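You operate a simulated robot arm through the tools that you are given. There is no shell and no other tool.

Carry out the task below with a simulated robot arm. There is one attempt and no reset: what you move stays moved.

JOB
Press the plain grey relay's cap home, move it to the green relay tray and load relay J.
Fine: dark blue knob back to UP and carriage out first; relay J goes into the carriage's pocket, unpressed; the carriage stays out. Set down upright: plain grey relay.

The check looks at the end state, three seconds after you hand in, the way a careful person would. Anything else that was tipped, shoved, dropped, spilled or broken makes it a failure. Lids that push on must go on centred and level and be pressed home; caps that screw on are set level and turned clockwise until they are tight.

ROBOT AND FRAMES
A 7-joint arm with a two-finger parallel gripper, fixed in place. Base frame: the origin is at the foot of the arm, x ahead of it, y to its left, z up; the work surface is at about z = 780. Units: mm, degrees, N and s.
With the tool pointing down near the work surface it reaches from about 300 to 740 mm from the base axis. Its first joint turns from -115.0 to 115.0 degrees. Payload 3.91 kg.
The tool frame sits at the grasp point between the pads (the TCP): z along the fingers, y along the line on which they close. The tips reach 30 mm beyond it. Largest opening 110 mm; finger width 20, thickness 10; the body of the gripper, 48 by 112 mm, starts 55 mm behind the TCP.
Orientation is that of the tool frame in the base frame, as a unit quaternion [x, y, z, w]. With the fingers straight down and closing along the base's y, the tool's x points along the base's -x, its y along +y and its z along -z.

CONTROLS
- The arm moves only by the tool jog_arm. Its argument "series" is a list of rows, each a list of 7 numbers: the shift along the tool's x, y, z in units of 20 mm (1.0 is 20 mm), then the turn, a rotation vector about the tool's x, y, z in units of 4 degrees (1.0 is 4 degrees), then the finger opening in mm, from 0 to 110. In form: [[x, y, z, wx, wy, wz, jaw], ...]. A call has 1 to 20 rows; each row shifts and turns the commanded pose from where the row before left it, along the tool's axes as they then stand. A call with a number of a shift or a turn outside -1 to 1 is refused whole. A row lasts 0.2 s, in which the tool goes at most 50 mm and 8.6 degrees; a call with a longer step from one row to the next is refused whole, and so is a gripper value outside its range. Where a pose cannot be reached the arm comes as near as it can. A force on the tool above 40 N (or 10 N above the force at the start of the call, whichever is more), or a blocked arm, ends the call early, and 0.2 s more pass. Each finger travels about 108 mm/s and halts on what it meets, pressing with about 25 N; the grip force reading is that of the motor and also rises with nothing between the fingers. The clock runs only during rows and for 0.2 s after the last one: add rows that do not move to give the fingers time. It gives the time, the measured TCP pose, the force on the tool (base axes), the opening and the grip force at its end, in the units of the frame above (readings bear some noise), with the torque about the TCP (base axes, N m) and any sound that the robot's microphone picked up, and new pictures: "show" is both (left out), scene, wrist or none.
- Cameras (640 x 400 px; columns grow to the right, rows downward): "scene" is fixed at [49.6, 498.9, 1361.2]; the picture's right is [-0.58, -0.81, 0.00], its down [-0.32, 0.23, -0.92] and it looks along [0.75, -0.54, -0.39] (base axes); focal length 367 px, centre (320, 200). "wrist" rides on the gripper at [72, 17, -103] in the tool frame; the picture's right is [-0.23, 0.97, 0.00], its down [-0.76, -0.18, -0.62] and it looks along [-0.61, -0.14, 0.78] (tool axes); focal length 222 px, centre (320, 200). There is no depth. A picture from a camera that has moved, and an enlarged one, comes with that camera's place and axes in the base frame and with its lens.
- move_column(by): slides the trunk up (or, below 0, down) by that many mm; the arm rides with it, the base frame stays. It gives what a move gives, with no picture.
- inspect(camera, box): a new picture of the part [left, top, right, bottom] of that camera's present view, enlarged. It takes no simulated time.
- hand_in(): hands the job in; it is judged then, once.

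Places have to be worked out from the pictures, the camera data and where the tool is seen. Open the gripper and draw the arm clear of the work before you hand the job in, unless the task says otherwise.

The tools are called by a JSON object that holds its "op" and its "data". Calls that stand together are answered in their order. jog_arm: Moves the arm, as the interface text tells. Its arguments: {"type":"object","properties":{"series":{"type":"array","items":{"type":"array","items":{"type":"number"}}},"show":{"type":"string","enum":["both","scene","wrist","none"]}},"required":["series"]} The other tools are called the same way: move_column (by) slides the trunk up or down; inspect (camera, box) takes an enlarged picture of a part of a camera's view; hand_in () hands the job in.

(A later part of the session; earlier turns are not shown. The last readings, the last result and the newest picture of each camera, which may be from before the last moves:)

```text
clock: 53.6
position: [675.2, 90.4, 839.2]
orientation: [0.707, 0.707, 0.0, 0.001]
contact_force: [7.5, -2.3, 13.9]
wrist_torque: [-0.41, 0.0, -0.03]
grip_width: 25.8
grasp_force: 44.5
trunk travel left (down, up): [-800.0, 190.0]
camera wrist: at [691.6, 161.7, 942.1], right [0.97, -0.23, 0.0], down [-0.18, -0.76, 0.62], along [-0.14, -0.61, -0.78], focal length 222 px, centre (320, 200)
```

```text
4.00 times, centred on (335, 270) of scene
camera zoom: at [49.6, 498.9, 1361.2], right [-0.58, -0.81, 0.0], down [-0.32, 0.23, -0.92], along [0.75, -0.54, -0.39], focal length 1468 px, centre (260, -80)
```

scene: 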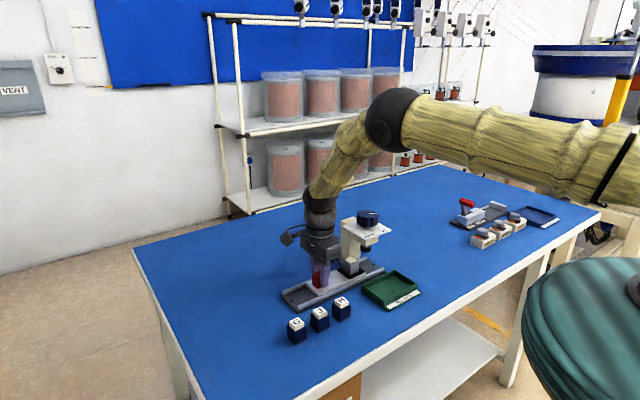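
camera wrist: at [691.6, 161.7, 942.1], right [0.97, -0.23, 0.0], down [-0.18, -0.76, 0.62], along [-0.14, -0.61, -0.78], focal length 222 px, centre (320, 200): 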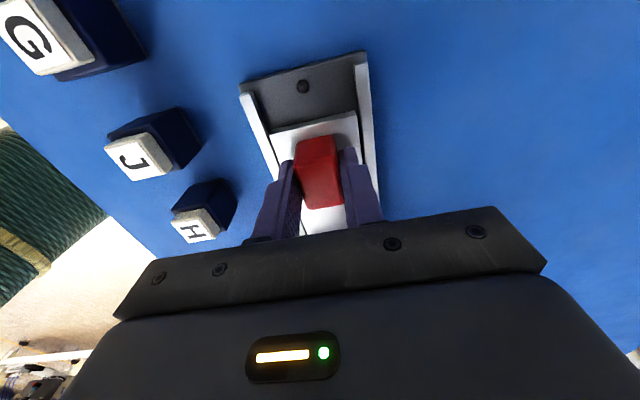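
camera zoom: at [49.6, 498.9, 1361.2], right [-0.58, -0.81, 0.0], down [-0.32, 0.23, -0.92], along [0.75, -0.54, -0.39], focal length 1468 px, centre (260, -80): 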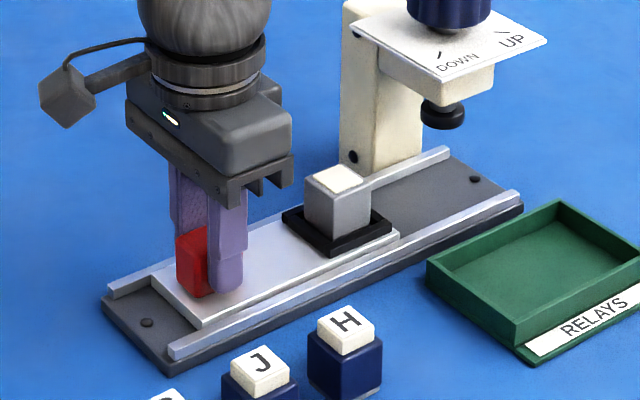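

The carriage front still has some rail ahead. I pull on in 4 mm steps until I feel the stop.

{"op": "jog_arm", "data": {"series": [[0.2, 0, 0, 0, 0, 0, 18], [0.2, 0, 0, 0, 0, 0, 18], [0.2, 0, 0, 0, 0, 0, 18], [0.2, 0, 0, 0, 0, 0, 18], [0, 0, 0, 0, 0, 0, 18]], "show": "wrist"}}

{"op": "inspect", "data": {"camera": "scene", "box": [270, 220, 400, 320]}}

```text
clock: 54.8
position: [674.5, 100.0, 838.3]
orientation: [0.708, 0.707, -0.001, 0.002]
contact_force: [13.7, -28.0, 16.0]
wrist_torque: [-0.48, 0.24, 0.38]
grip_width: 25.9
grasp_force: 44.8
trunk travel left (down, up): [-800.0, 190.0]
camera wrist: at [691.6, 173.0, 941.7], right [0.97, -0.23, 0.0], down [-0.18, -0.76, 0.63], along [-0.14, -0.61, -0.78], focal length 222 px, centre (320, 200)
```

wrist: 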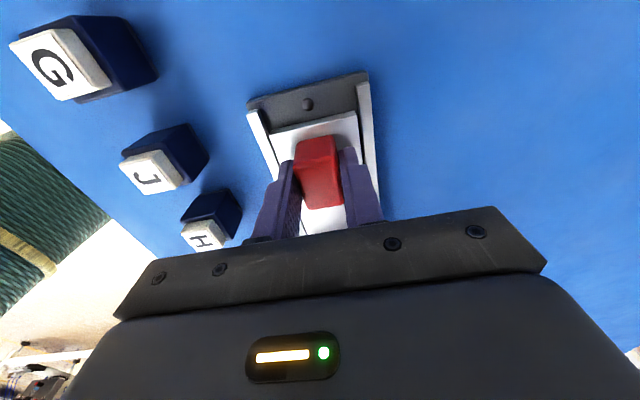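

```text
4.00 times, centred on (335, 270) of scene
camera zoom: at [49.6, 498.9, 1361.2], right [-0.58, -0.81, 0.0], down [-0.32, 0.23, -0.92], along [0.75, -0.54, -0.39], focal length 1468 px, centre (260, -80)
```

zoom: 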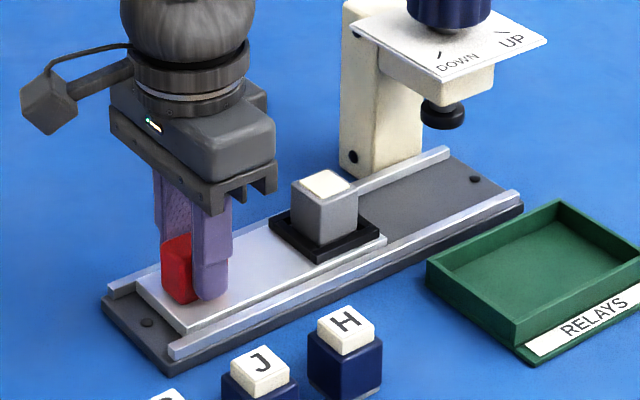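

A 28 N reaction in y shows the carriage has hit its outer stop after 100 mm of travel. I ease the command back 5 mm so nothing springs, then open and lift straight up.

{"op": "jog_arm", "data": {"series": [[-0.13, 0, 0, 0, 0, 0, 18], [-0.12, 0, 0, 0, 0, 0, 18], [0, 0, 0, 0, 0, 0, 18]], "show": "none"}}

{"op": "jog_arm", "data": {"series": [[0, 0, 0, 0, 0, 0, 35], [0, 0, 0, 0, 0, 0, 50], [0, 0, 0, 0, 0, 0, 50], [0, 0, -0.5, 0, 0, 0, 50], [0, 0, -1, 0, 0, 0, 50], [0, 0, -1, 0, 0, 0, 60], [0, 0, -1, 0, 0, 0, 80], [0, 0, -1, 0, 0, 0, 80], [0, 0, 0, 0, 0, 0, 80]], "show": "both"}}

{"op": "inspect", "data": {"camera": "scene", "box": [270, 220, 400, 320]}}

```text
clock: 55.6
position: [675.2, 101.3, 838.3]
orientation: [0.707, 0.707, 0.001, -0.001]
contact_force: [11.2, -11.0, 7.8]
wrist_torque: [-1.0, -0.44, -0.22]
grip_width: 26.0
grasp_force: 45.0
trunk travel left (down, up): [-800.0, 190.0]
```

```text
clock: 57.6
position: [674.2, 99.4, 926.0]
orientation: [0.708, 0.707, 0.0, -0.001]
contact_force: [-0.1, -0.4, -0.5]
wrist_torque: [-0.02, 0.03, 0.0]
grip_width: 79.7
grasp_force: 0.1
trunk travel left (down, up): [-800.0, 190.0]
camera wrist: at [690.6, 171.9, 1030.4], right [0.97, -0.23, 0.0], down [-0.18, -0.76, 0.62], along [-0.14, -0.61, -0.78], focal length 222 px, centre (320, 200)
```

scene: 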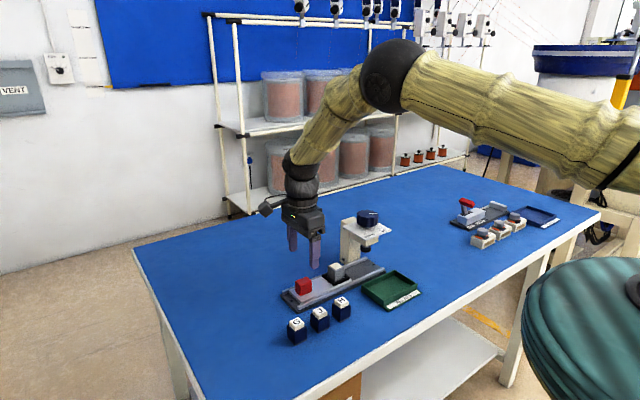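
wrist: 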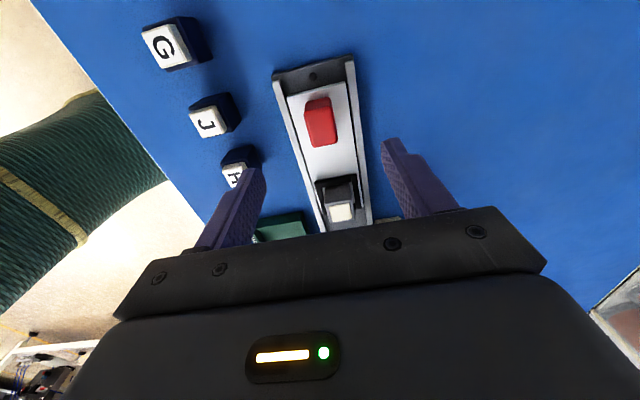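

```text
4.00 times, centred on (335, 270) of scene
camera zoom: at [49.6, 498.9, 1361.2], right [-0.58, -0.81, 0.0], down [-0.32, 0.23, -0.92], along [0.75, -0.54, -0.39], focal length 1468 px, centre (260, -80)
```

zoom: 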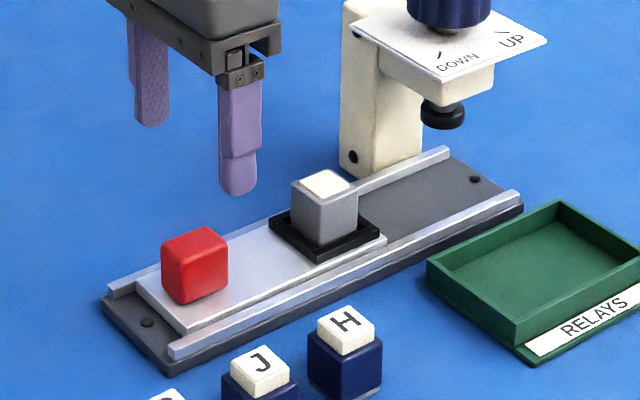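

The carriage is out with the relay still upright in its pocket. I move over the relay (about (675, 0)) keeping the closing direction along x.

{"op": "jog_arm", "data": {"series": [[-0.9, 0, 0, 0, 0, 0, 80], [-0.9, 0, 0, 0, 0, 0, 80], [-0.9, 0, 0, 0, 0, 0, 80], [-0.9, 0, 0, 0, 0, 0, 80], [-0.9, 0, 0, 0, 0, 0, 80], [-0.5, 0, 0, 0, 0, 0, 80], [0, 0, 0, 0, 0, 0, 80]], "show": "both"}}

{"op": "inspect", "data": {"camera": "wrist", "box": [220, 50, 440, 210]}}

{"op": "inspect", "data": {"camera": "scene", "box": [300, 220, 430, 320]}}

```text
clock: 59.2
position: [674.1, 0.8, 926.6]
orientation: [0.706, 0.708, 0.0, 0.0]
contact_force: [-0.1, 0.4, 0.1]
wrist_torque: [-0.01, -0.03, 0.03]
grip_width: 80.1
grasp_force: 0.0
trunk travel left (down, up): [-800.0, 190.0]
camera wrist: at [691.1, 72.7, 1030.3], right [0.97, -0.23, 0.0], down [-0.18, -0.76, 0.62], along [-0.14, -0.61, -0.78], focal length 222 px, centre (320, 200)
```

scene: 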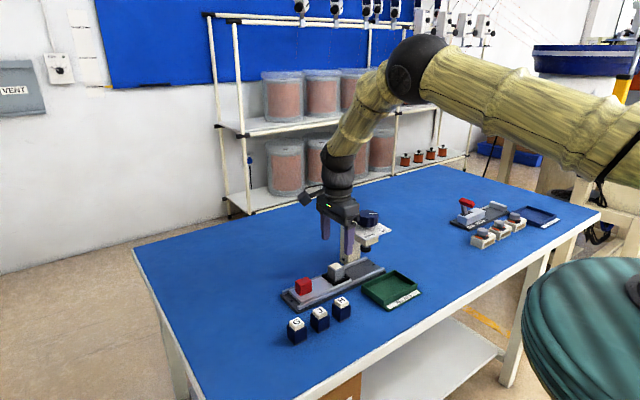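
wrist: 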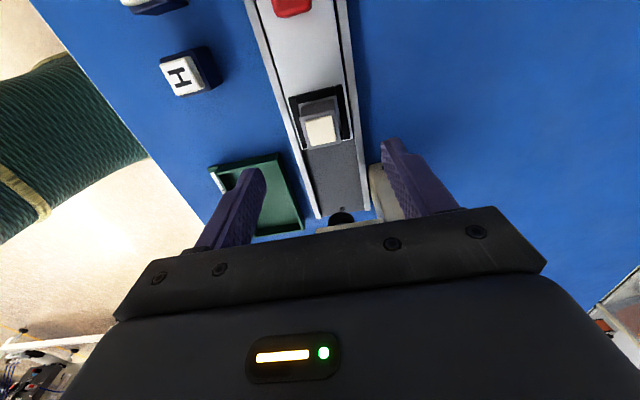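

```text
2.50 times, centred on (330, 130) of wrist
camera zoom: at [691.1, 72.7, 1030.3], right [0.97, -0.23, 0.0], down [-0.18, -0.76, 0.62], along [-0.14, -0.61, -0.78], focal length 555 px, centre (295, 375)
```

zoom: 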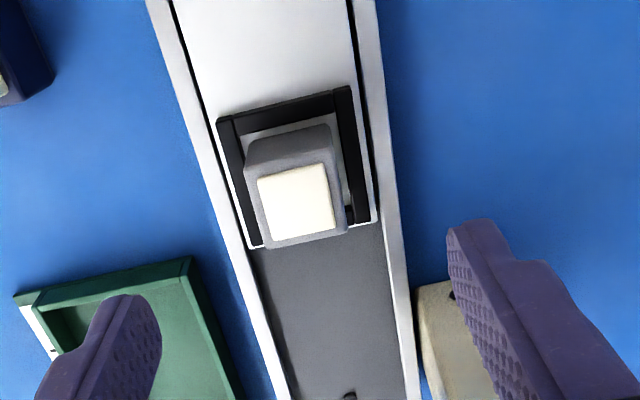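

```text
4.00 times, centred on (365, 270) of scene
camera zoom: at [49.6, 498.9, 1361.2], right [-0.58, -0.81, 0.0], down [-0.32, 0.23, -0.92], along [0.75, -0.54, -0.39], focal length 1468 px, centre (140, -80)
```

zoom: 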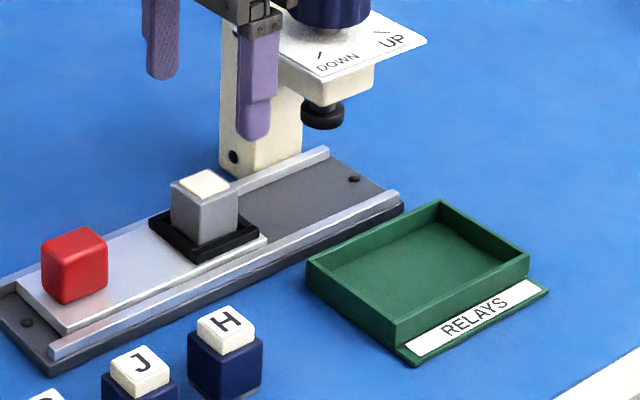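

The pressed relay measures about 32 mm square and stands near (675, 3) with its top at about z 845. I lower to z ≈ 850 so the tips stay above the pocket frame, checking before closing.

{"op": "jog_arm", "data": {"series": [[0.1, 0.05, 0.5, 0, 0, 0, 70], [0, 0, 0.9, 0, 0, 0, 70], [0, 0, 0.9, 0, 0, 0, 70], [0, 0, 0.7, 0, 0, 0, 60], [0, 0, 0, 0, 0, 0, 50]], "show": "wrist"}}

{"op": "inspect", "data": {"camera": "wrist", "box": [220, 80, 440, 240]}}

{"op": "inspect", "data": {"camera": "scene", "box": [310, 220, 400, 290]}}

```text
clock: 60.4
position: [675.8, 2.7, 868.1]
orientation: [0.707, 0.708, 0.0, -0.001]
contact_force: [0.6, 0.5, -0.5]
wrist_torque: [-0.03, 0.01, 0.02]
grip_width: 50.1
grasp_force: 0.1
trunk travel left (down, up): [-800.0, 190.0]
camera wrist: at [692.3, 73.7, 970.4], right [0.97, -0.23, 0.0], down [-0.18, -0.76, 0.62], along [-0.14, -0.61, -0.78], focal length 222 px, centre (320, 200)
```

wrist: 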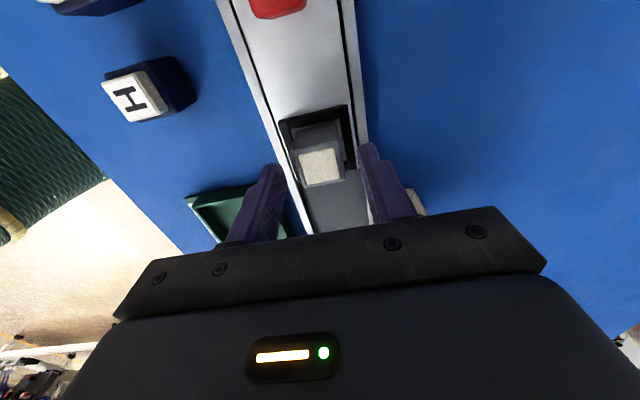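

```text
2.50 times, centred on (330, 160) of wrist
camera zoom: at [692.3, 73.7, 970.4], right [0.97, -0.23, 0.0], down [-0.18, -0.76, 0.62], along [-0.14, -0.61, -0.78], focal length 555 px, centre (295, 300)
```

zoom: 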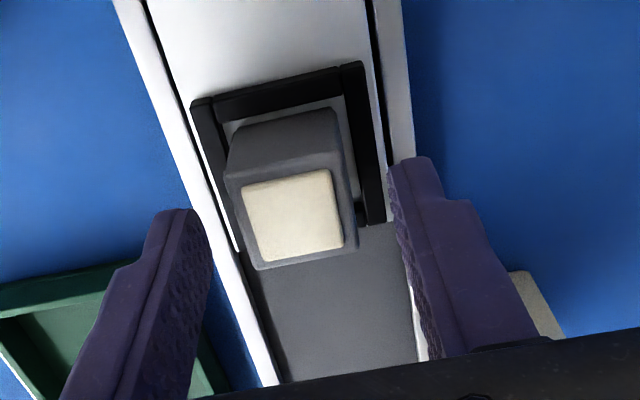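

```text
5.71 times, centred on (355, 255) of scene
camera zoom: at [49.6, 498.9, 1361.2], right [-0.58, -0.81, 0.0], down [-0.32, 0.23, -0.92], along [0.75, -0.54, -0.39], focal length 2097 px, centre (120, -114)
```

zoom: 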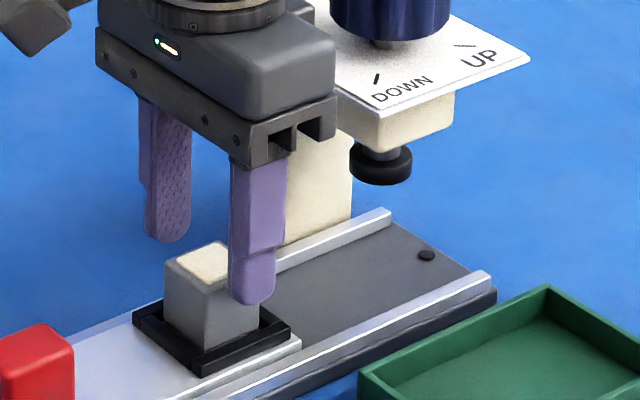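

The relay is centred between the fingers. I descend the last 16 mm, shift 1 mm in y, and close on the body.

{"op": "jog_arm", "data": {"series": [[0.05, 0, 0.4, 0, 0, 0, 50], [0, 0, 0.45, 0, 0, 0, 50], [0, 0, 0, 0, 0, 0, 40], [0, 0, 0, 0, 0, 0, 34], [0, 0, 0, 0, 0, 0, 28], [0, 0, 0, 0, 0, 0, 26], [0, 0, 0, 0, 0, 0, 26]], "show": "wrist"}}

{"op": "inspect", "data": {"camera": "scene", "box": [310, 220, 400, 290]}}

```text
clock: 62.0
position: [676.4, 3.5, 852.0]
orientation: [0.707, 0.707, 0.001, 0.0]
contact_force: [1.9, 0.9, 4.9]
wrist_torque: [0.01, -0.03, 0.03]
grip_width: 31.4
grasp_force: 24.9
trunk travel left (down, up): [-800.0, 190.0]
camera wrist: at [692.9, 75.7, 955.0], right [0.97, -0.23, 0.0], down [-0.18, -0.76, 0.62], along [-0.14, -0.61, -0.78], focal length 222 px, centre (320, 200)
```

wrist: 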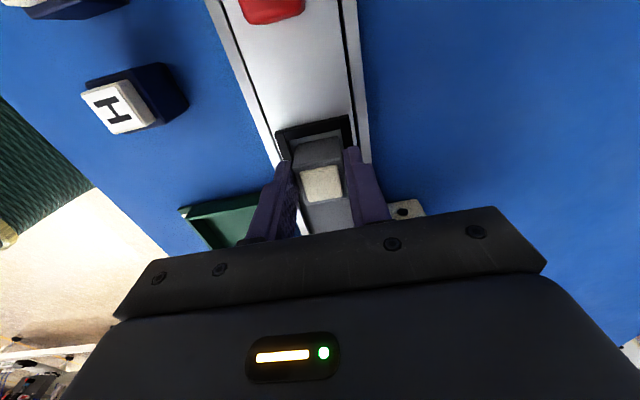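

```text
5.71 times, centred on (355, 255) of scene
camera zoom: at [49.6, 498.9, 1361.2], right [-0.58, -0.81, 0.0], down [-0.32, 0.23, -0.92], along [0.75, -0.54, -0.39], focal length 2097 px, centre (120, -114)
```

zoom: 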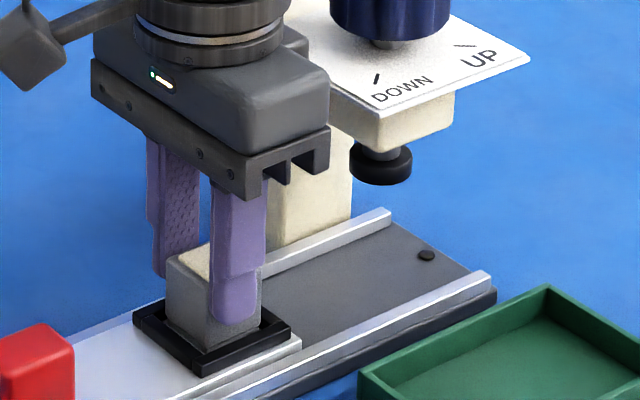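

Gripped at 31.4 mm on the body. I let the grip firm up and lift straight out of the pocket.

{"op": "jog_arm", "data": {"series": [[0, 0, 0, 0, 0, 0, 20], [0, 0, 0, 0, 0, 0, 20], [0, 0, -0.2, 0, 0, 0, 20], [0, 0, -0.4, 0, 0, 0, 20], [0, 0, -0.6, 0, 0, 0, 20], [0, 0, -0.8, 0, 0, 0, 20], [0, 0, -0.8, 0, 0, 0, 20], [0, 0, -0.8, 0, 0, 0, 20], [0, 0, -0.4, 0, 0, 0, 20], [0, 0, 0, 0, 0, 0, 20]], "show": "both"}}

{"op": "inspect", "data": {"camera": "scene", "box": [290, 200, 430, 320]}}

{"op": "inspect", "data": {"camera": "wrist", "box": [200, 40, 440, 240]}}

```text
clock: 64.2
position: [676.8, 3.6, 928.3]
orientation: [0.708, 0.707, 0.0, 0.0]
contact_force: [0.1, -0.6, 0.6]
wrist_torque: [0.02, 0.02, 0.02]
grip_width: 30.9
grasp_force: 24.9
trunk travel left (down, up): [-800.0, 190.0]
camera wrist: at [692.5, 75.7, 1032.8], right [0.97, -0.23, 0.0], down [-0.18, -0.76, 0.62], along [-0.14, -0.61, -0.78], focal length 222 px, centre (320, 200)
```

scene: 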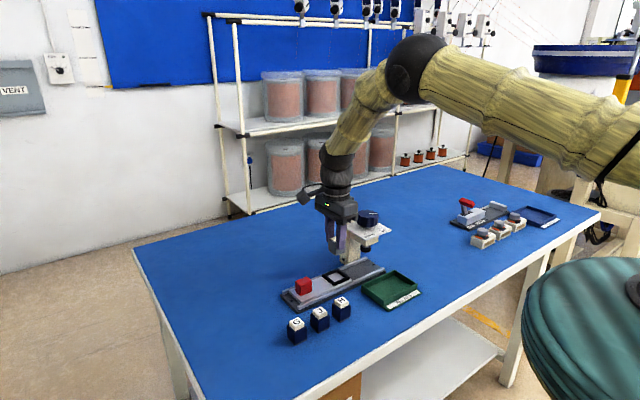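
wrist: 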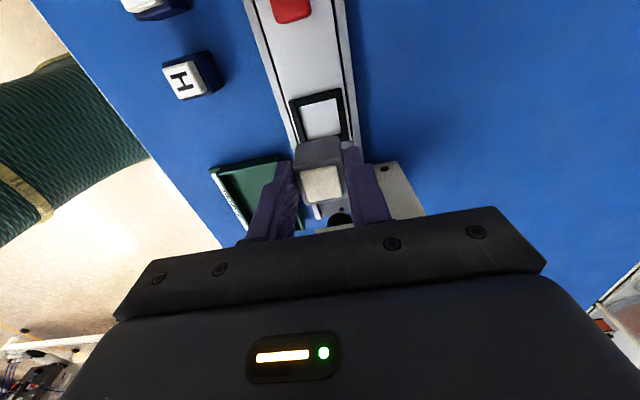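

```text
3.33 times, centred on (360, 260) of scene
camera zoom: at [49.6, 498.9, 1361.2], right [-0.58, -0.81, 0.0], down [-0.32, 0.23, -0.92], along [0.75, -0.54, -0.39], focal length 1223 px, centre (187, 0)
```

zoom: 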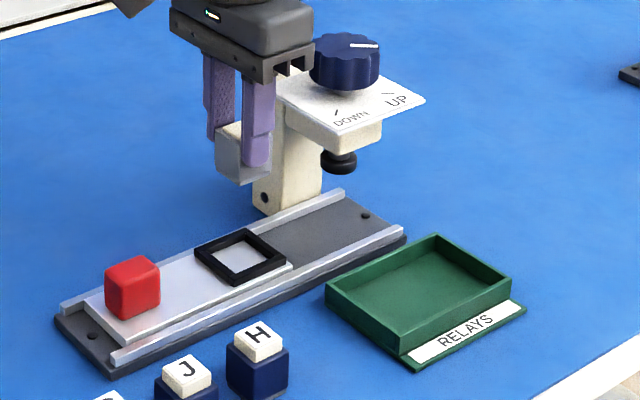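

```text
2.00 times, centred on (320, 140) of wrist
camera zoom: at [692.5, 75.7, 1032.8], right [0.97, -0.23, 0.0], down [-0.18, -0.76, 0.62], along [-0.14, -0.61, -0.78], focal length 444 px, centre (320, 320)
```

zoom: 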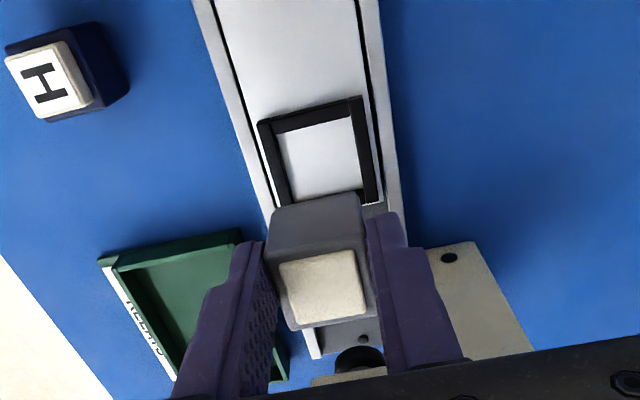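

The relay is out and held level; the empty pocket is visible. The tray spans roughly x 540–617, y -155 to -37, so I rotate back to yaw 0 (fingers along the tray's long side), then go -x first and then -y to stay clear of the press head.

{"op": "jog_arm", "data": {"series": [[0, 0, 0, 0, 0, -1, 20], [0, 0, 0, 0, 0, -1, 20], [0, 0, 0, 0, 0, -1, 20], [0, 0, 0, 0, 0, -1, 20], [0, 0, 0, 0, 0, -1, 20], [0, 0, 0, 0, 0, -1, 20], [0, 0, 0, 0, 0, -1, 20], [0, 0, 0, 0, 0, -1, 20], [0, 0, 0, 0, 0, -1, 20], [0, 0, 0, 0, 0, -1, 20], [0, 0, 0, 0, 0, -1, 20], [0, 0, 0, 0, 0, -1, 20], [0, 0, 0, 0, 0, -1, 20], [0, 0, 0, 0, 0, -1, 20], [0, 0, 0, 0, 0, -1, 20], [0, 0, 0, 0, 0, -1, 20], [0, 0, 0, 0, 0, -1, 20], [0, 0, 0, 0, 0, -1, 20], [0, 0, 0, 0, 0, -1, 20], [0, 0, 0, 0, 0, -1, 20]], "show": "none"}}

{"op": "jog_arm", "data": {"series": [[0, 0, 0, 0, 0, -1, 20], [0, 0, 0, 0, 0, -1, 20], [0, 0, 0, 0, 0, -0.5, 20], [0.7, 0, 0, 0, 0, 0, 20], [0.8, 0, 0, 0, 0, 0, 20], [0.9, 0, 0, 0, 0, 0, 20], [0.9, 0, 0, 0, 0, 0, 20], [0.9, 0, 0, 0, 0, 0, 20], [0.7, 0, 0, 0, 0, 0, 20], [0, 0, 0, 0, 0, 0, 20]], "show": "both"}}

```text
clock: 68.4
position: [676.5, 4.9, 932.6]
orientation: [0.086, 0.996, -0.001, 0.0]
contact_force: [0.4, 1.0, -0.5]
wrist_torque: [0.01, 0.01, 0.02]
grip_width: 31.0
grasp_force: 25.0
trunk travel left (down, up): [-800.0, 190.0]
```

```text
clock: 70.6
position: [576.4, 3.2, 931.2]
orientation: [0.0, 1.0, 0.0, 0.001]
contact_force: [-0.5, -0.6, -0.7]
wrist_torque: [0.04, 0.02, 0.03]
grip_width: 31.2
grasp_force: 25.1
trunk travel left (down, up): [-800.0, 190.0]
camera wrist: at [504.2, 20.0, 1033.8], right [0.23, 0.97, 0.0], down [0.76, -0.18, 0.62], along [0.61, -0.14, -0.78], focal length 222 px, centre (320, 200)
```

scene: 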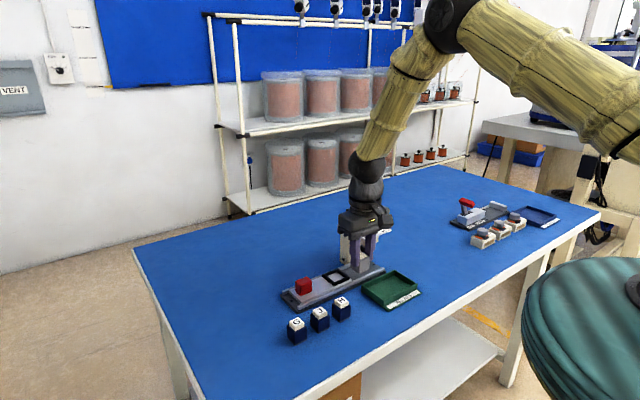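
wrist: 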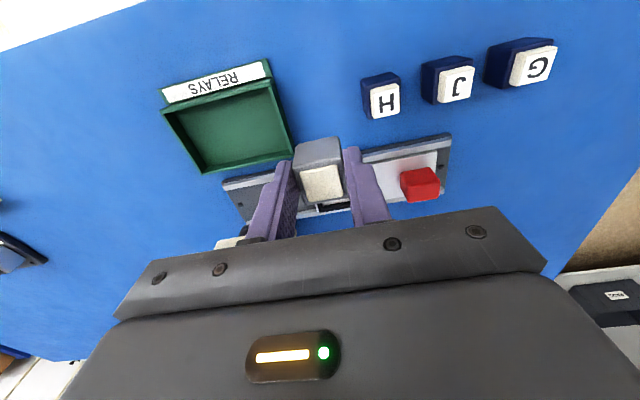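

This view shows the tray and the lettered relays well; I zoom in to measure both.

{"op": "inspect", "data": {"camera": "wrist", "box": [150, 50, 310, 180]}}

{"op": "inspect", "data": {"camera": "wrist", "box": [350, 20, 570, 160]}}

{"op": "inspect", "data": {"camera": "wrist", "box": [230, 110, 460, 240]}}

```text
3.08 times, centred on (230, 115) of wrist
camera zoom: at [504.2, 20.0, 1033.8], right [0.23, 0.97, 0.0], down [0.76, -0.18, 0.62], along [0.61, -0.14, -0.78], focal length 684 px, centre (597, 462)
```

zoom: 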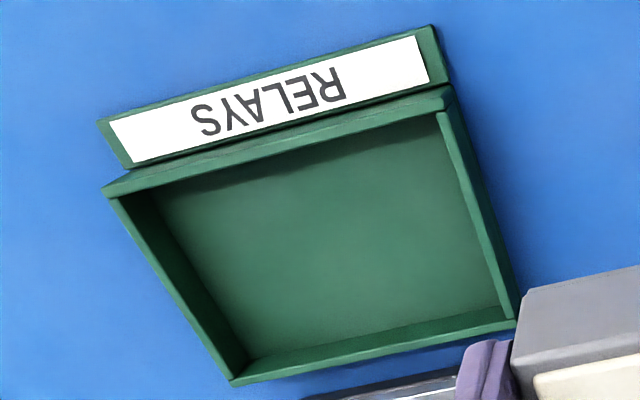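

```text
2.86 times, centred on (460, 90) of wrist
camera zoom: at [504.2, 20.0, 1033.8], right [0.23, 0.97, 0.0], down [0.76, -0.18, 0.62], along [0.61, -0.14, -0.78], focal length 635 px, centre (-80, 514)
```

zoom: 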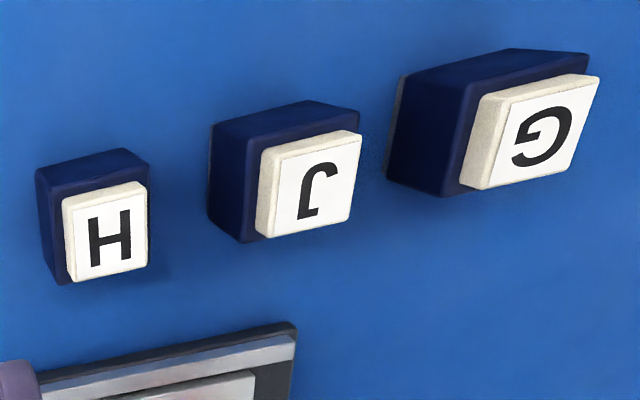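

```text
2.78 times, centred on (345, 175) of wrist
camera zoom: at [504.2, 20.0, 1033.8], right [0.23, 0.97, 0.0], down [0.76, -0.18, 0.62], along [0.61, -0.14, -0.78], focal length 618 px, centre (250, 270)
```

zoom: 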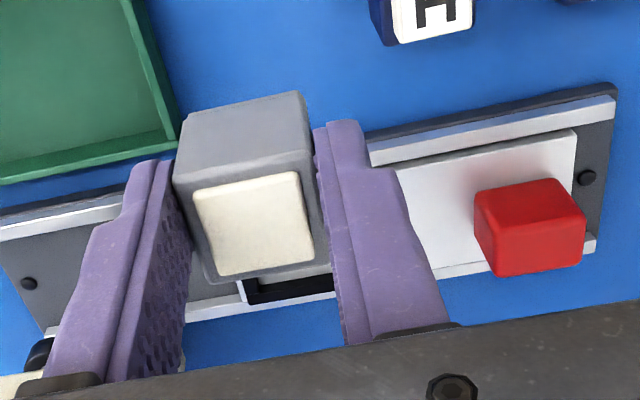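

Tray rim measures x 536–615, y -155 to -34, centre (575.5, -95); J is near (572, 125). I carry the relay over the tray centre and descend partway.

{"op": "jog_arm", "data": {"series": [[0, -0.6, 0, 0, 0, 0, 20], [0, -0.9, 0, 0, 0, 0, 20], [0, -0.9, 0, 0, 0, 0, 20], [0, -0.9, 0, 0, 0, 0, 20], [0, -0.9, 0, 0, 0, 0, 20], [0, -0.7, 0, 0, 0, 0, 20], [0, 0, 0.6, 0, 0, 0, 20], [0, 0, 0.9, 0, 0, 0, 20], [0, 0, 0.9, 0, 0, 0, 20], [0, 0, 0.9, 0, 0, 0, 20], [0, 0, 0.6, 0, 0, 0, 20], [0, 0, 0, 0, 0, 0, 20]], "show": "both"}}

{"op": "inspect", "data": {"camera": "scene", "box": [330, 230, 440, 320]}}

{"op": "inspect", "data": {"camera": "wrist", "box": [220, 40, 440, 240]}}

```text
clock: 73.2
position: [577.1, -92.9, 852.6]
orientation: [0.0, 1.0, 0.0, -0.001]
contact_force: [-0.5, -0.2, -0.9]
wrist_torque: [0.0, -0.01, 0.03]
grip_width: 31.0
grasp_force: 25.4
trunk travel left (down, up): [-800.0, 190.0]
camera wrist: at [504.2, -76.8, 957.1], right [0.23, 0.97, 0.0], down [0.76, -0.18, 0.62], along [0.61, -0.14, -0.78], focal length 222 px, centre (320, 200)
```

scene: 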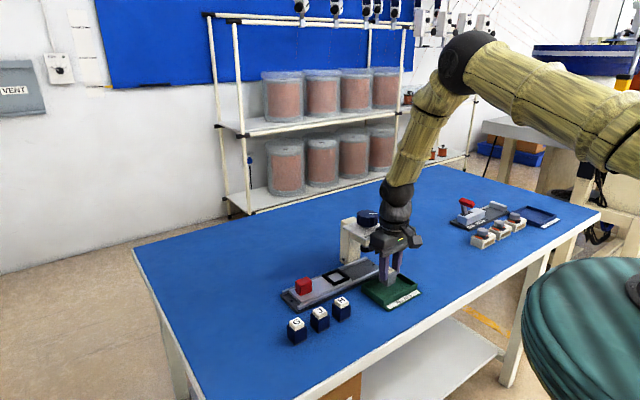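
wrist: 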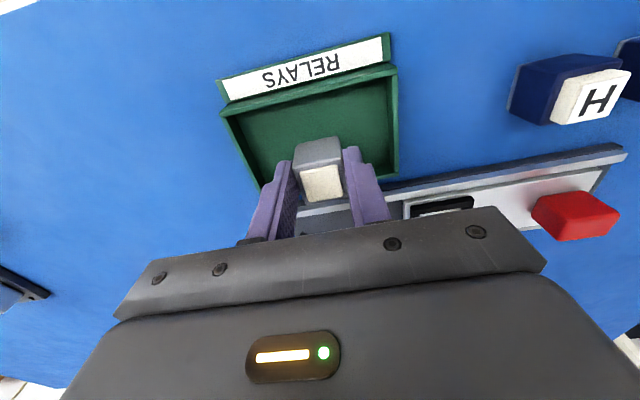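

```text
4.44 times, centred on (385, 275) of scene
camera zoom: at [49.6, 498.9, 1361.2], right [-0.58, -0.81, 0.0], down [-0.32, 0.23, -0.92], along [0.75, -0.54, -0.39], focal length 1631 px, centre (31, -133)
```

zoom: 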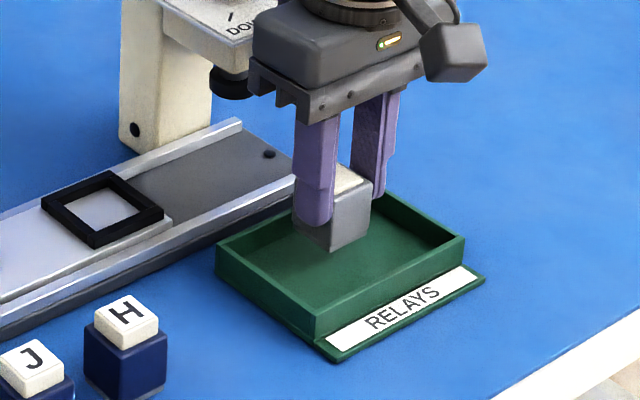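

```text
2.00 times, centred on (330, 140) of wrist
camera zoom: at [504.2, -76.8, 957.1], right [0.23, 0.97, 0.0], down [0.76, -0.18, 0.62], along [0.61, -0.14, -0.78], focal length 444 px, centre (300, 320)
```

zoom: 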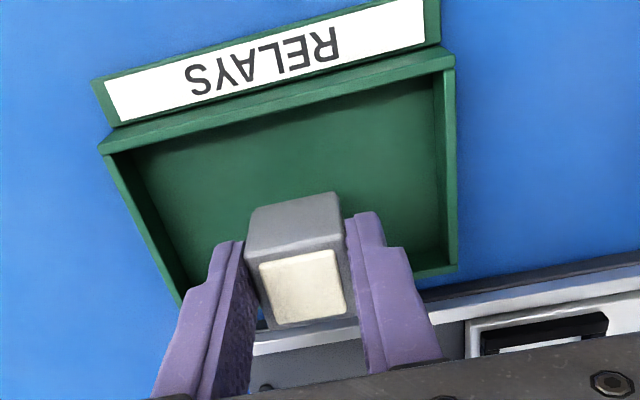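

The relay hangs level over the tray middle. I descend toward the floor of the tray, with the last steps small to feel contact.

{"op": "jog_arm", "data": {"series": [[0.05, 0, 0.5, 0, 0, 0, 20], [0, 0, 0.5, 0, 0, 0, 20], [0, 0, 0.1, 0, 0, 0, 20], [0, 0, 0.1, 0, 0, 0, 20], [0, 0, 0, 0, 0, 0, 20]], "show": "none"}}

{"op": "inspect", "data": {"camera": "scene", "box": [350, 240, 430, 310]}}

```text
clock: 74.4
position: [575.4, -93.9, 830.0]
orientation: [0.0, 1.0, 0.0, 0.002]
contact_force: [0.9, -2.7, 19.2]
wrist_torque: [-0.1, -0.08, -0.03]
grip_width: 31.2
grasp_force: 24.8
trunk travel left (down, up): [-800.0, 190.0]
```

```text
5.71 times, centred on (390, 275) of scene
camera zoom: at [49.6, 498.9, 1361.2], right [-0.58, -0.81, 0.0], down [-0.32, 0.23, -0.92], along [0.75, -0.54, -0.39], focal length 2097 px, centre (-80, -229)
```

zoom: 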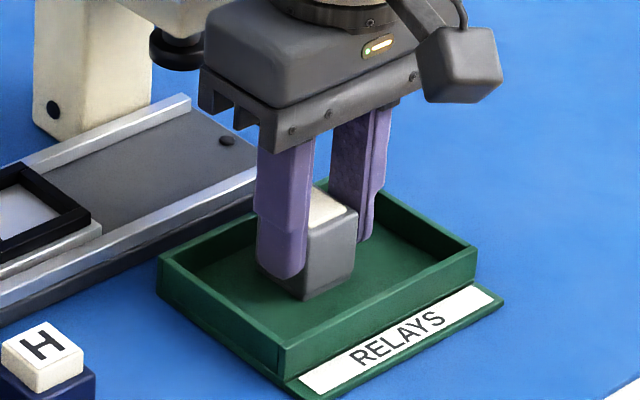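

It has touched the tray floor (19 N up). I relieve the pressure by 1.5 mm, open the fingers gently and rise straight up.

{"op": "jog_arm", "data": {"series": [[0, 0, -0.08, 0, 0, 0, 20], [0, 0, 0, 0, 0, 0, 20]], "show": "none"}}

{"op": "jog_arm", "data": {"series": [[0, 0, 0, 0, 0, 0, 34], [0, 0, 0, 0, 0, 0, 42], [0, 0, 0, 0, 0, 0, 52], [0, 0, 0, 0, 0, 0, 52], [0, 0, -0.4, 0, 0, 0, 52], [0, 0, -0.8, 0, 0, 0, 52], [0, 0, -1, 0, 0, 0, 52], [0, 0, -1, 0, 0, 0, 70], [0, 0, -1, 0, 0, 0, 70], [0, 0, -1, 0, 0, 0, 70], [0, 0, 0, 0, 0, 0, 70]], "show": "both"}}

{"op": "inspect", "data": {"camera": "scene", "box": [350, 240, 430, 310]}}

{"op": "inspect", "data": {"camera": "wrist", "box": [200, 40, 440, 240]}}

```text
clock: 75.0
position: [576.4, -93.5, 830.3]
orientation: [0.0, 1.0, 0.001, -0.001]
contact_force: [1.0, -1.7, 4.9]
wrist_torque: [-0.07, -0.17, -0.07]
grip_width: 31.1
grasp_force: 24.9
trunk travel left (down, up): [-800.0, 190.0]
```

```text
clock: 77.4
position: [575.6, -94.0, 934.9]
orientation: [0.0, 1.0, 0.0, 0.0]
contact_force: [0.0, -0.1, 0.1]
wrist_torque: [0.02, 0.0, 0.02]
grip_width: 70.0
grasp_force: 0.1
trunk travel left (down, up): [-800.0, 190.0]
camera wrist: at [504.1, -77.2, 1038.3], right [0.23, 0.97, 0.0], down [0.76, -0.18, 0.62], along [0.61, -0.14, -0.78], focal length 222 px, centre (320, 200)
```

scene: 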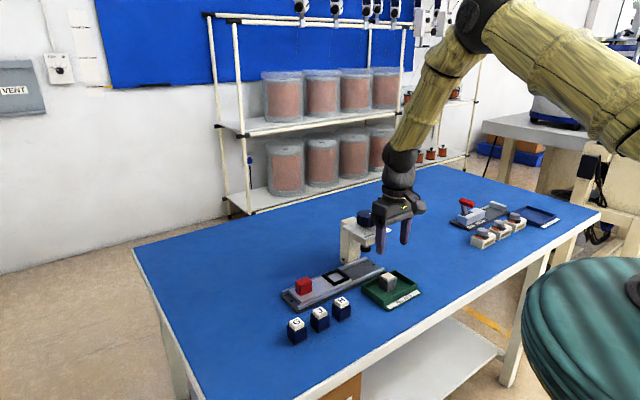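
wrist: 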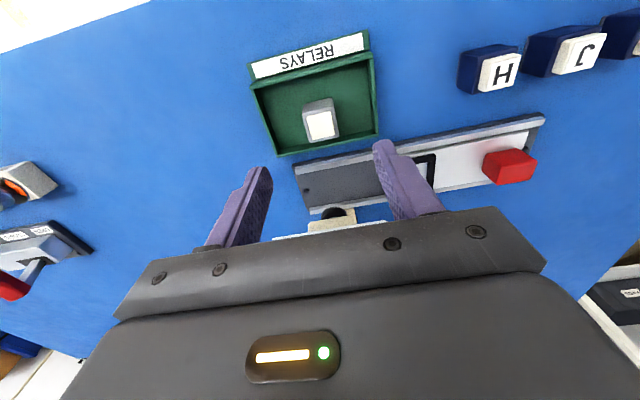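

```text
5.71 times, centred on (390, 275) of scene
camera zoom: at [49.6, 498.9, 1361.2], right [-0.58, -0.81, 0.0], down [-0.32, 0.23, -0.92], along [0.75, -0.54, -0.39], focal length 2097 px, centre (-80, -229)
```

zoom: 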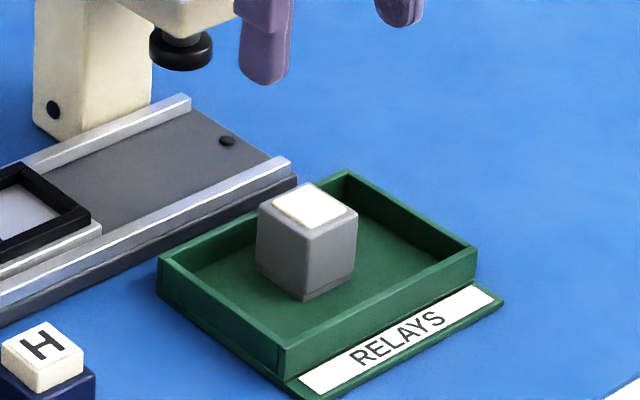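

```text
2.00 times, centred on (320, 140) of wrist
camera zoom: at [504.1, -77.2, 1038.3], right [0.23, 0.97, 0.0], down [0.76, -0.18, 0.62], along [0.61, -0.14, -0.78], focal length 444 px, centre (320, 320)
```

zoom: 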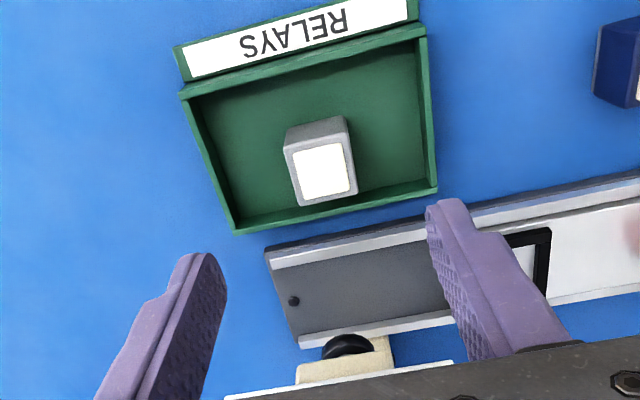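

The grey relay stands upright in the tray. I zoom on its cap to confirm it is level and home.

{"op": "inspect", "data": {"camera": "scene", "box": [372, 264, 408, 296]}}

{"op": "inspect", "data": {"camera": "wrist", "box": [455, 20, 640, 130]}}

```text
12.50 times, centred on (390, 280) of scene
camera zoom: at [49.6, 498.9, 1361.2], right [-0.58, -0.81, 0.0], down [-0.32, 0.23, -0.92], along [0.75, -0.54, -0.39], focal length 4587 px, centre (-555, -800)
```

zoom: 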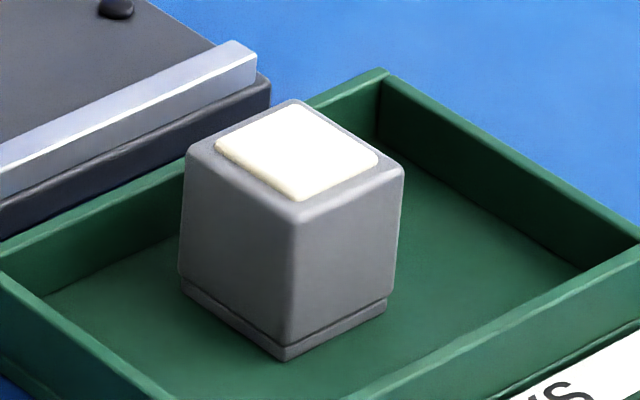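

```text
3.46 times, centred on (548, 75) of wrist
camera zoom: at [504.1, -77.2, 1038.3], right [0.23, 0.97, 0.0], down [0.76, -0.18, 0.62], along [0.61, -0.14, -0.78], focal length 768 px, centre (-467, 632)
```

zoom: 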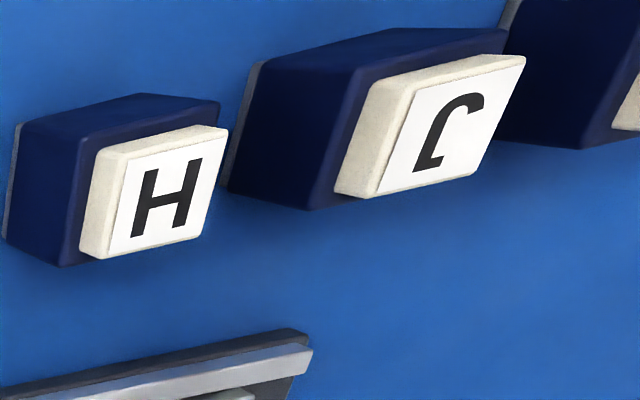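

The cap is level and seated in the grey relay. Now relay J: I rotate the gripper to yaw +90° again and travel over J at a safe height.

{"op": "jog_arm", "data": {"series": [[0, 0, 0, 0, 0, 1, 70], [0, 0, 0, 0, 0, 1, 70], [0, 0, 0, 0, 0, 1, 70], [0, 0, 0, 0, 0, 1, 70], [0, 0, 0, 0, 0, 1, 70], [0, 0, 0, 0, 0, 1, 70], [0, 0, 0, 0, 0, 1, 70], [0, 0, 0, 0, 0, 1, 70], [0, 0, 0, 0, 0, 1, 70], [0, 0, 0, 0, 0, 1, 70], [0, 0, 0, 0, 0, 1, 70], [0, 0, 0, 0, 0, 1, 70], [0, 0, 0, 0, 0, 1, 70], [0, 0, 0, 0, 0, 1, 70], [0, 0, 0, 0, 0, 1, 70], [0, 0, 0, 0, 0, 1, 70], [0, 0, 0, 0, 0, 1, 70], [0, 0, 0, 0, 0, 1, 70], [0, 0, 0, 0, 0, 1, 70], [0, 0, 0, 0, 0, 1, 70]], "show": "none"}}

{"op": "jog_arm", "data": {"series": [[0, 0, 0, 0, 0, 1, 70], [0, 0, 0, 0, 0, 1, 70], [0, 0, 0, 0, 0, 0.5, 70], [0.9, 0, 0, 0, 0, 0, 70], [0.9, 0, 0, 0, 0, 0, 70], [0.9, 0, 0, 0, 0, 0, 70], [0.9, 0, 0, 0, 0, 0, 70], [0.9, 0, 0, 0, 0, 0, 70], [0.9, 0, 0, 0, 0, 0, 70], [0.9, 0, 0, 0, 0, 0, 70], [0.9, 0, 0, 0, 0, 0, 70], [0.9, 0, 0, 0, 0, 0, 70], [0.9, 0, 0, 0, 0, 0, 70], [0.95, -0.1, 0, 0, 0, 0, 70], [0.95, -0.1, 0, 0, 0, 0, 70], [0, 0, 0, 0, 0, 0, 70]], "show": "both"}}

{"op": "inspect", "data": {"camera": "wrist", "box": [200, 40, 440, 220]}}

```text
clock: 81.6
position: [575.9, -93.4, 934.2]
orientation: [0.643, 0.766, 0.0, 0.0]
contact_force: [0.1, -0.5, -0.3]
wrist_torque: [0.02, 0.0, -0.01]
grip_width: 70.2
grasp_force: 0.0
trunk travel left (down, up): [-800.0, 190.0]
```

```text
clock: 85.0
position: [572.0, 124.7, 934.6]
orientation: [0.707, 0.707, 0.0, 0.0]
contact_force: [0.2, 0.0, -1.1]
wrist_torque: [0.0, -0.03, -0.01]
grip_width: 69.9
grasp_force: 0.1
trunk travel left (down, up): [-800.0, 190.0]
camera wrist: at [588.7, 196.3, 1037.8], right [0.97, -0.23, 0.0], down [-0.18, -0.76, 0.62], along [-0.14, -0.61, -0.78], focal length 222 px, centre (320, 200)
```

scene: 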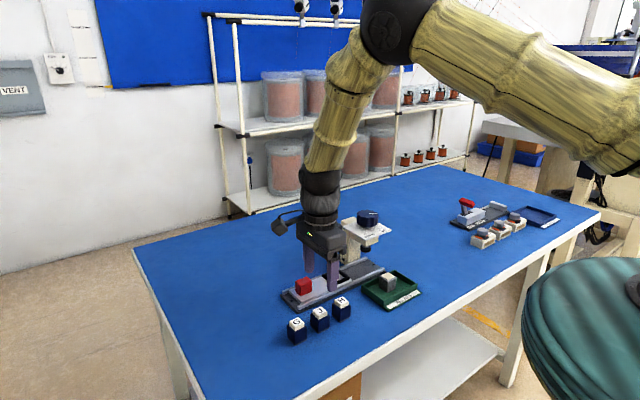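
wrist: 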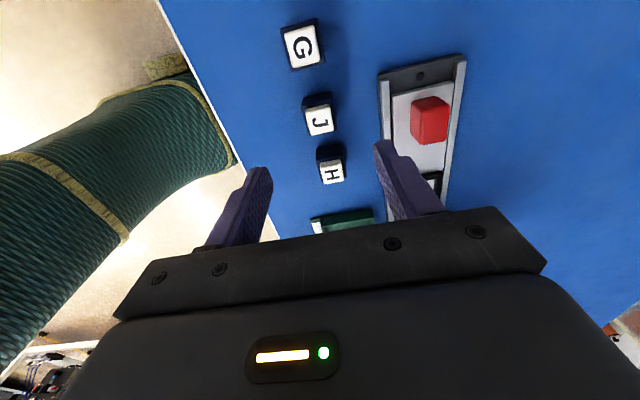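

```text
2.22 times, centred on (320, 130) of wrist
camera zoom: at [588.7, 196.3, 1037.8], right [0.97, -0.23, 0.0], down [-0.18, -0.76, 0.62], along [-0.14, -0.61, -0.78], focal length 494 px, centre (320, 356)
```

zoom: 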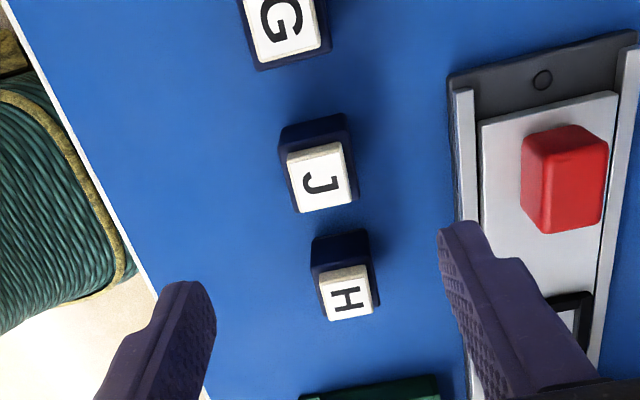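

J is nearly centred under the gripper. I zoom in closely to check J's exact place and rotation.

{"op": "inspect", "data": {"camera": "wrist", "box": [290, 80, 350, 140]}}

{"op": "inspect", "data": {"camera": "wrist", "box": [290, 130, 360, 200]}}

```text
6.67 times, centred on (320, 110) of wrist
camera zoom: at [588.7, 196.3, 1037.8], right [0.97, -0.23, 0.0], down [-0.18, -0.76, 0.62], along [-0.14, -0.61, -0.78], focal length 1481 px, centre (320, 800)
```

zoom: 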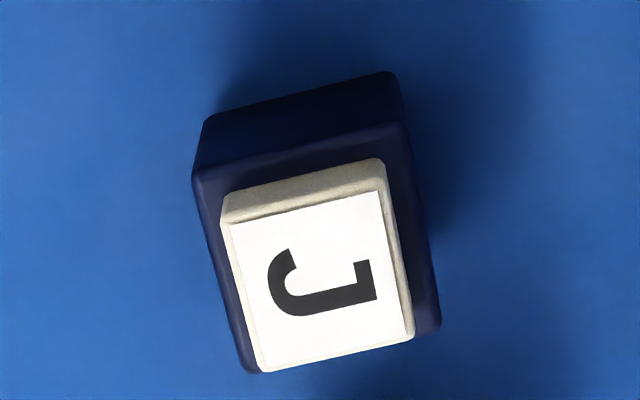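

```text
5.71 times, centred on (325, 165) of wrist
camera zoom: at [588.7, 196.3, 1037.8], right [0.97, -0.23, 0.0], down [-0.18, -0.76, 0.62], along [-0.14, -0.61, -0.78], focal length 1269 px, centre (291, 400)
```

zoom: 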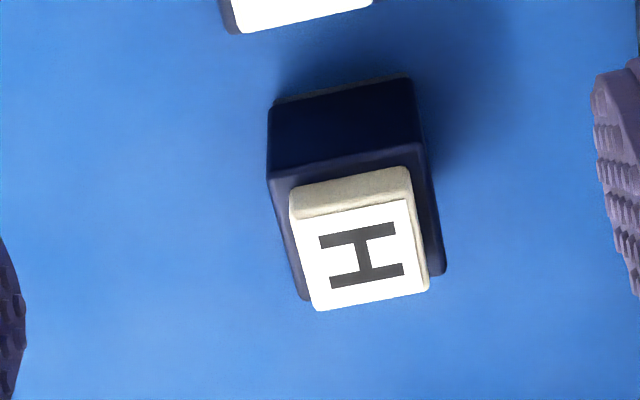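

J is square to the axes, centred at about (572, 125), cap top near z 824. I descend partway with fingers at 60 mm and recheck.

{"op": "jog_arm", "data": {"series": [[0, 0, 0.9, 0, 0, 0, 64], [0, 0, 0.9, 0, 0, 0, 60], [0, 0, 0.9, 0, 0, 0, 56], [0, 0, 0.9, 0, 0, 0, 52], [0, 0, 0, 0, 0, 0, 52]], "show": "wrist"}}

{"op": "inspect", "data": {"camera": "wrist", "box": [240, 70, 420, 220]}}

{"op": "inspect", "data": {"camera": "scene", "box": [270, 240, 380, 350]}}

```text
clock: 86.2
position: [572.9, 123.5, 861.7]
orientation: [0.707, 0.707, 0.0, 0.0]
contact_force: [-0.5, 0.0, -0.8]
wrist_torque: [0.0, 0.02, -0.03]
grip_width: 51.6
grasp_force: 0.0
trunk travel left (down, up): [-800.0, 190.0]
camera wrist: at [589.2, 195.6, 965.8], right [0.97, -0.23, 0.0], down [-0.18, -0.76, 0.62], along [-0.14, -0.61, -0.78], focal length 222 px, centre (320, 200)
```

wrist: 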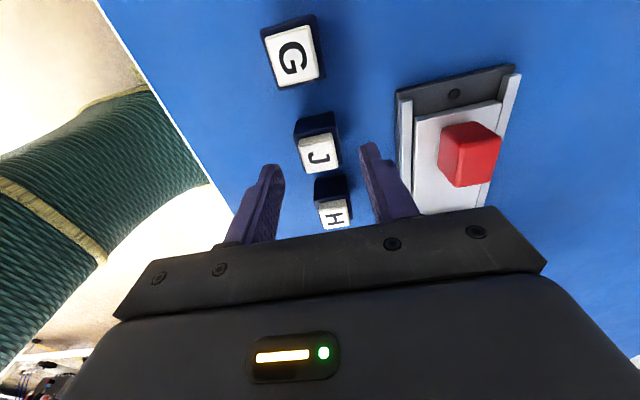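

```text
2.67 times, centred on (330, 145) of wrist
camera zoom: at [589.2, 195.6, 965.8], right [0.97, -0.23, 0.0], down [-0.18, -0.76, 0.62], along [-0.14, -0.61, -0.78], focal length 592 px, centre (293, 347)
```

zoom: 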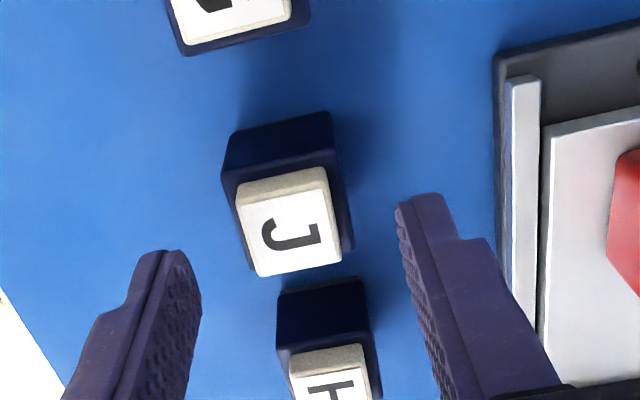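

```text
3.64 times, centred on (325, 295) of scene
camera zoom: at [49.6, 498.9, 1361.2], right [-0.58, -0.81, 0.0], down [-0.32, 0.23, -0.92], along [0.75, -0.54, -0.39], focal length 1334 px, centre (302, -146)
```

zoom: 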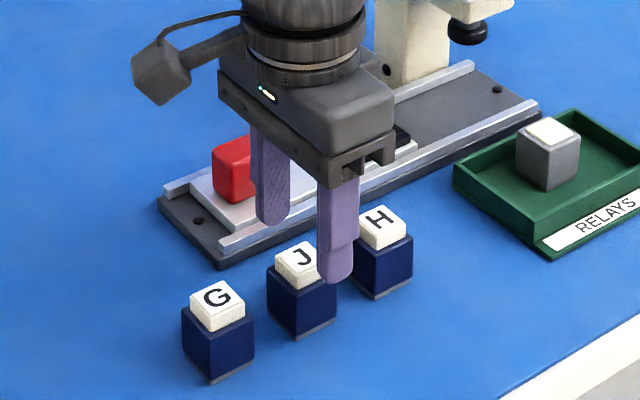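

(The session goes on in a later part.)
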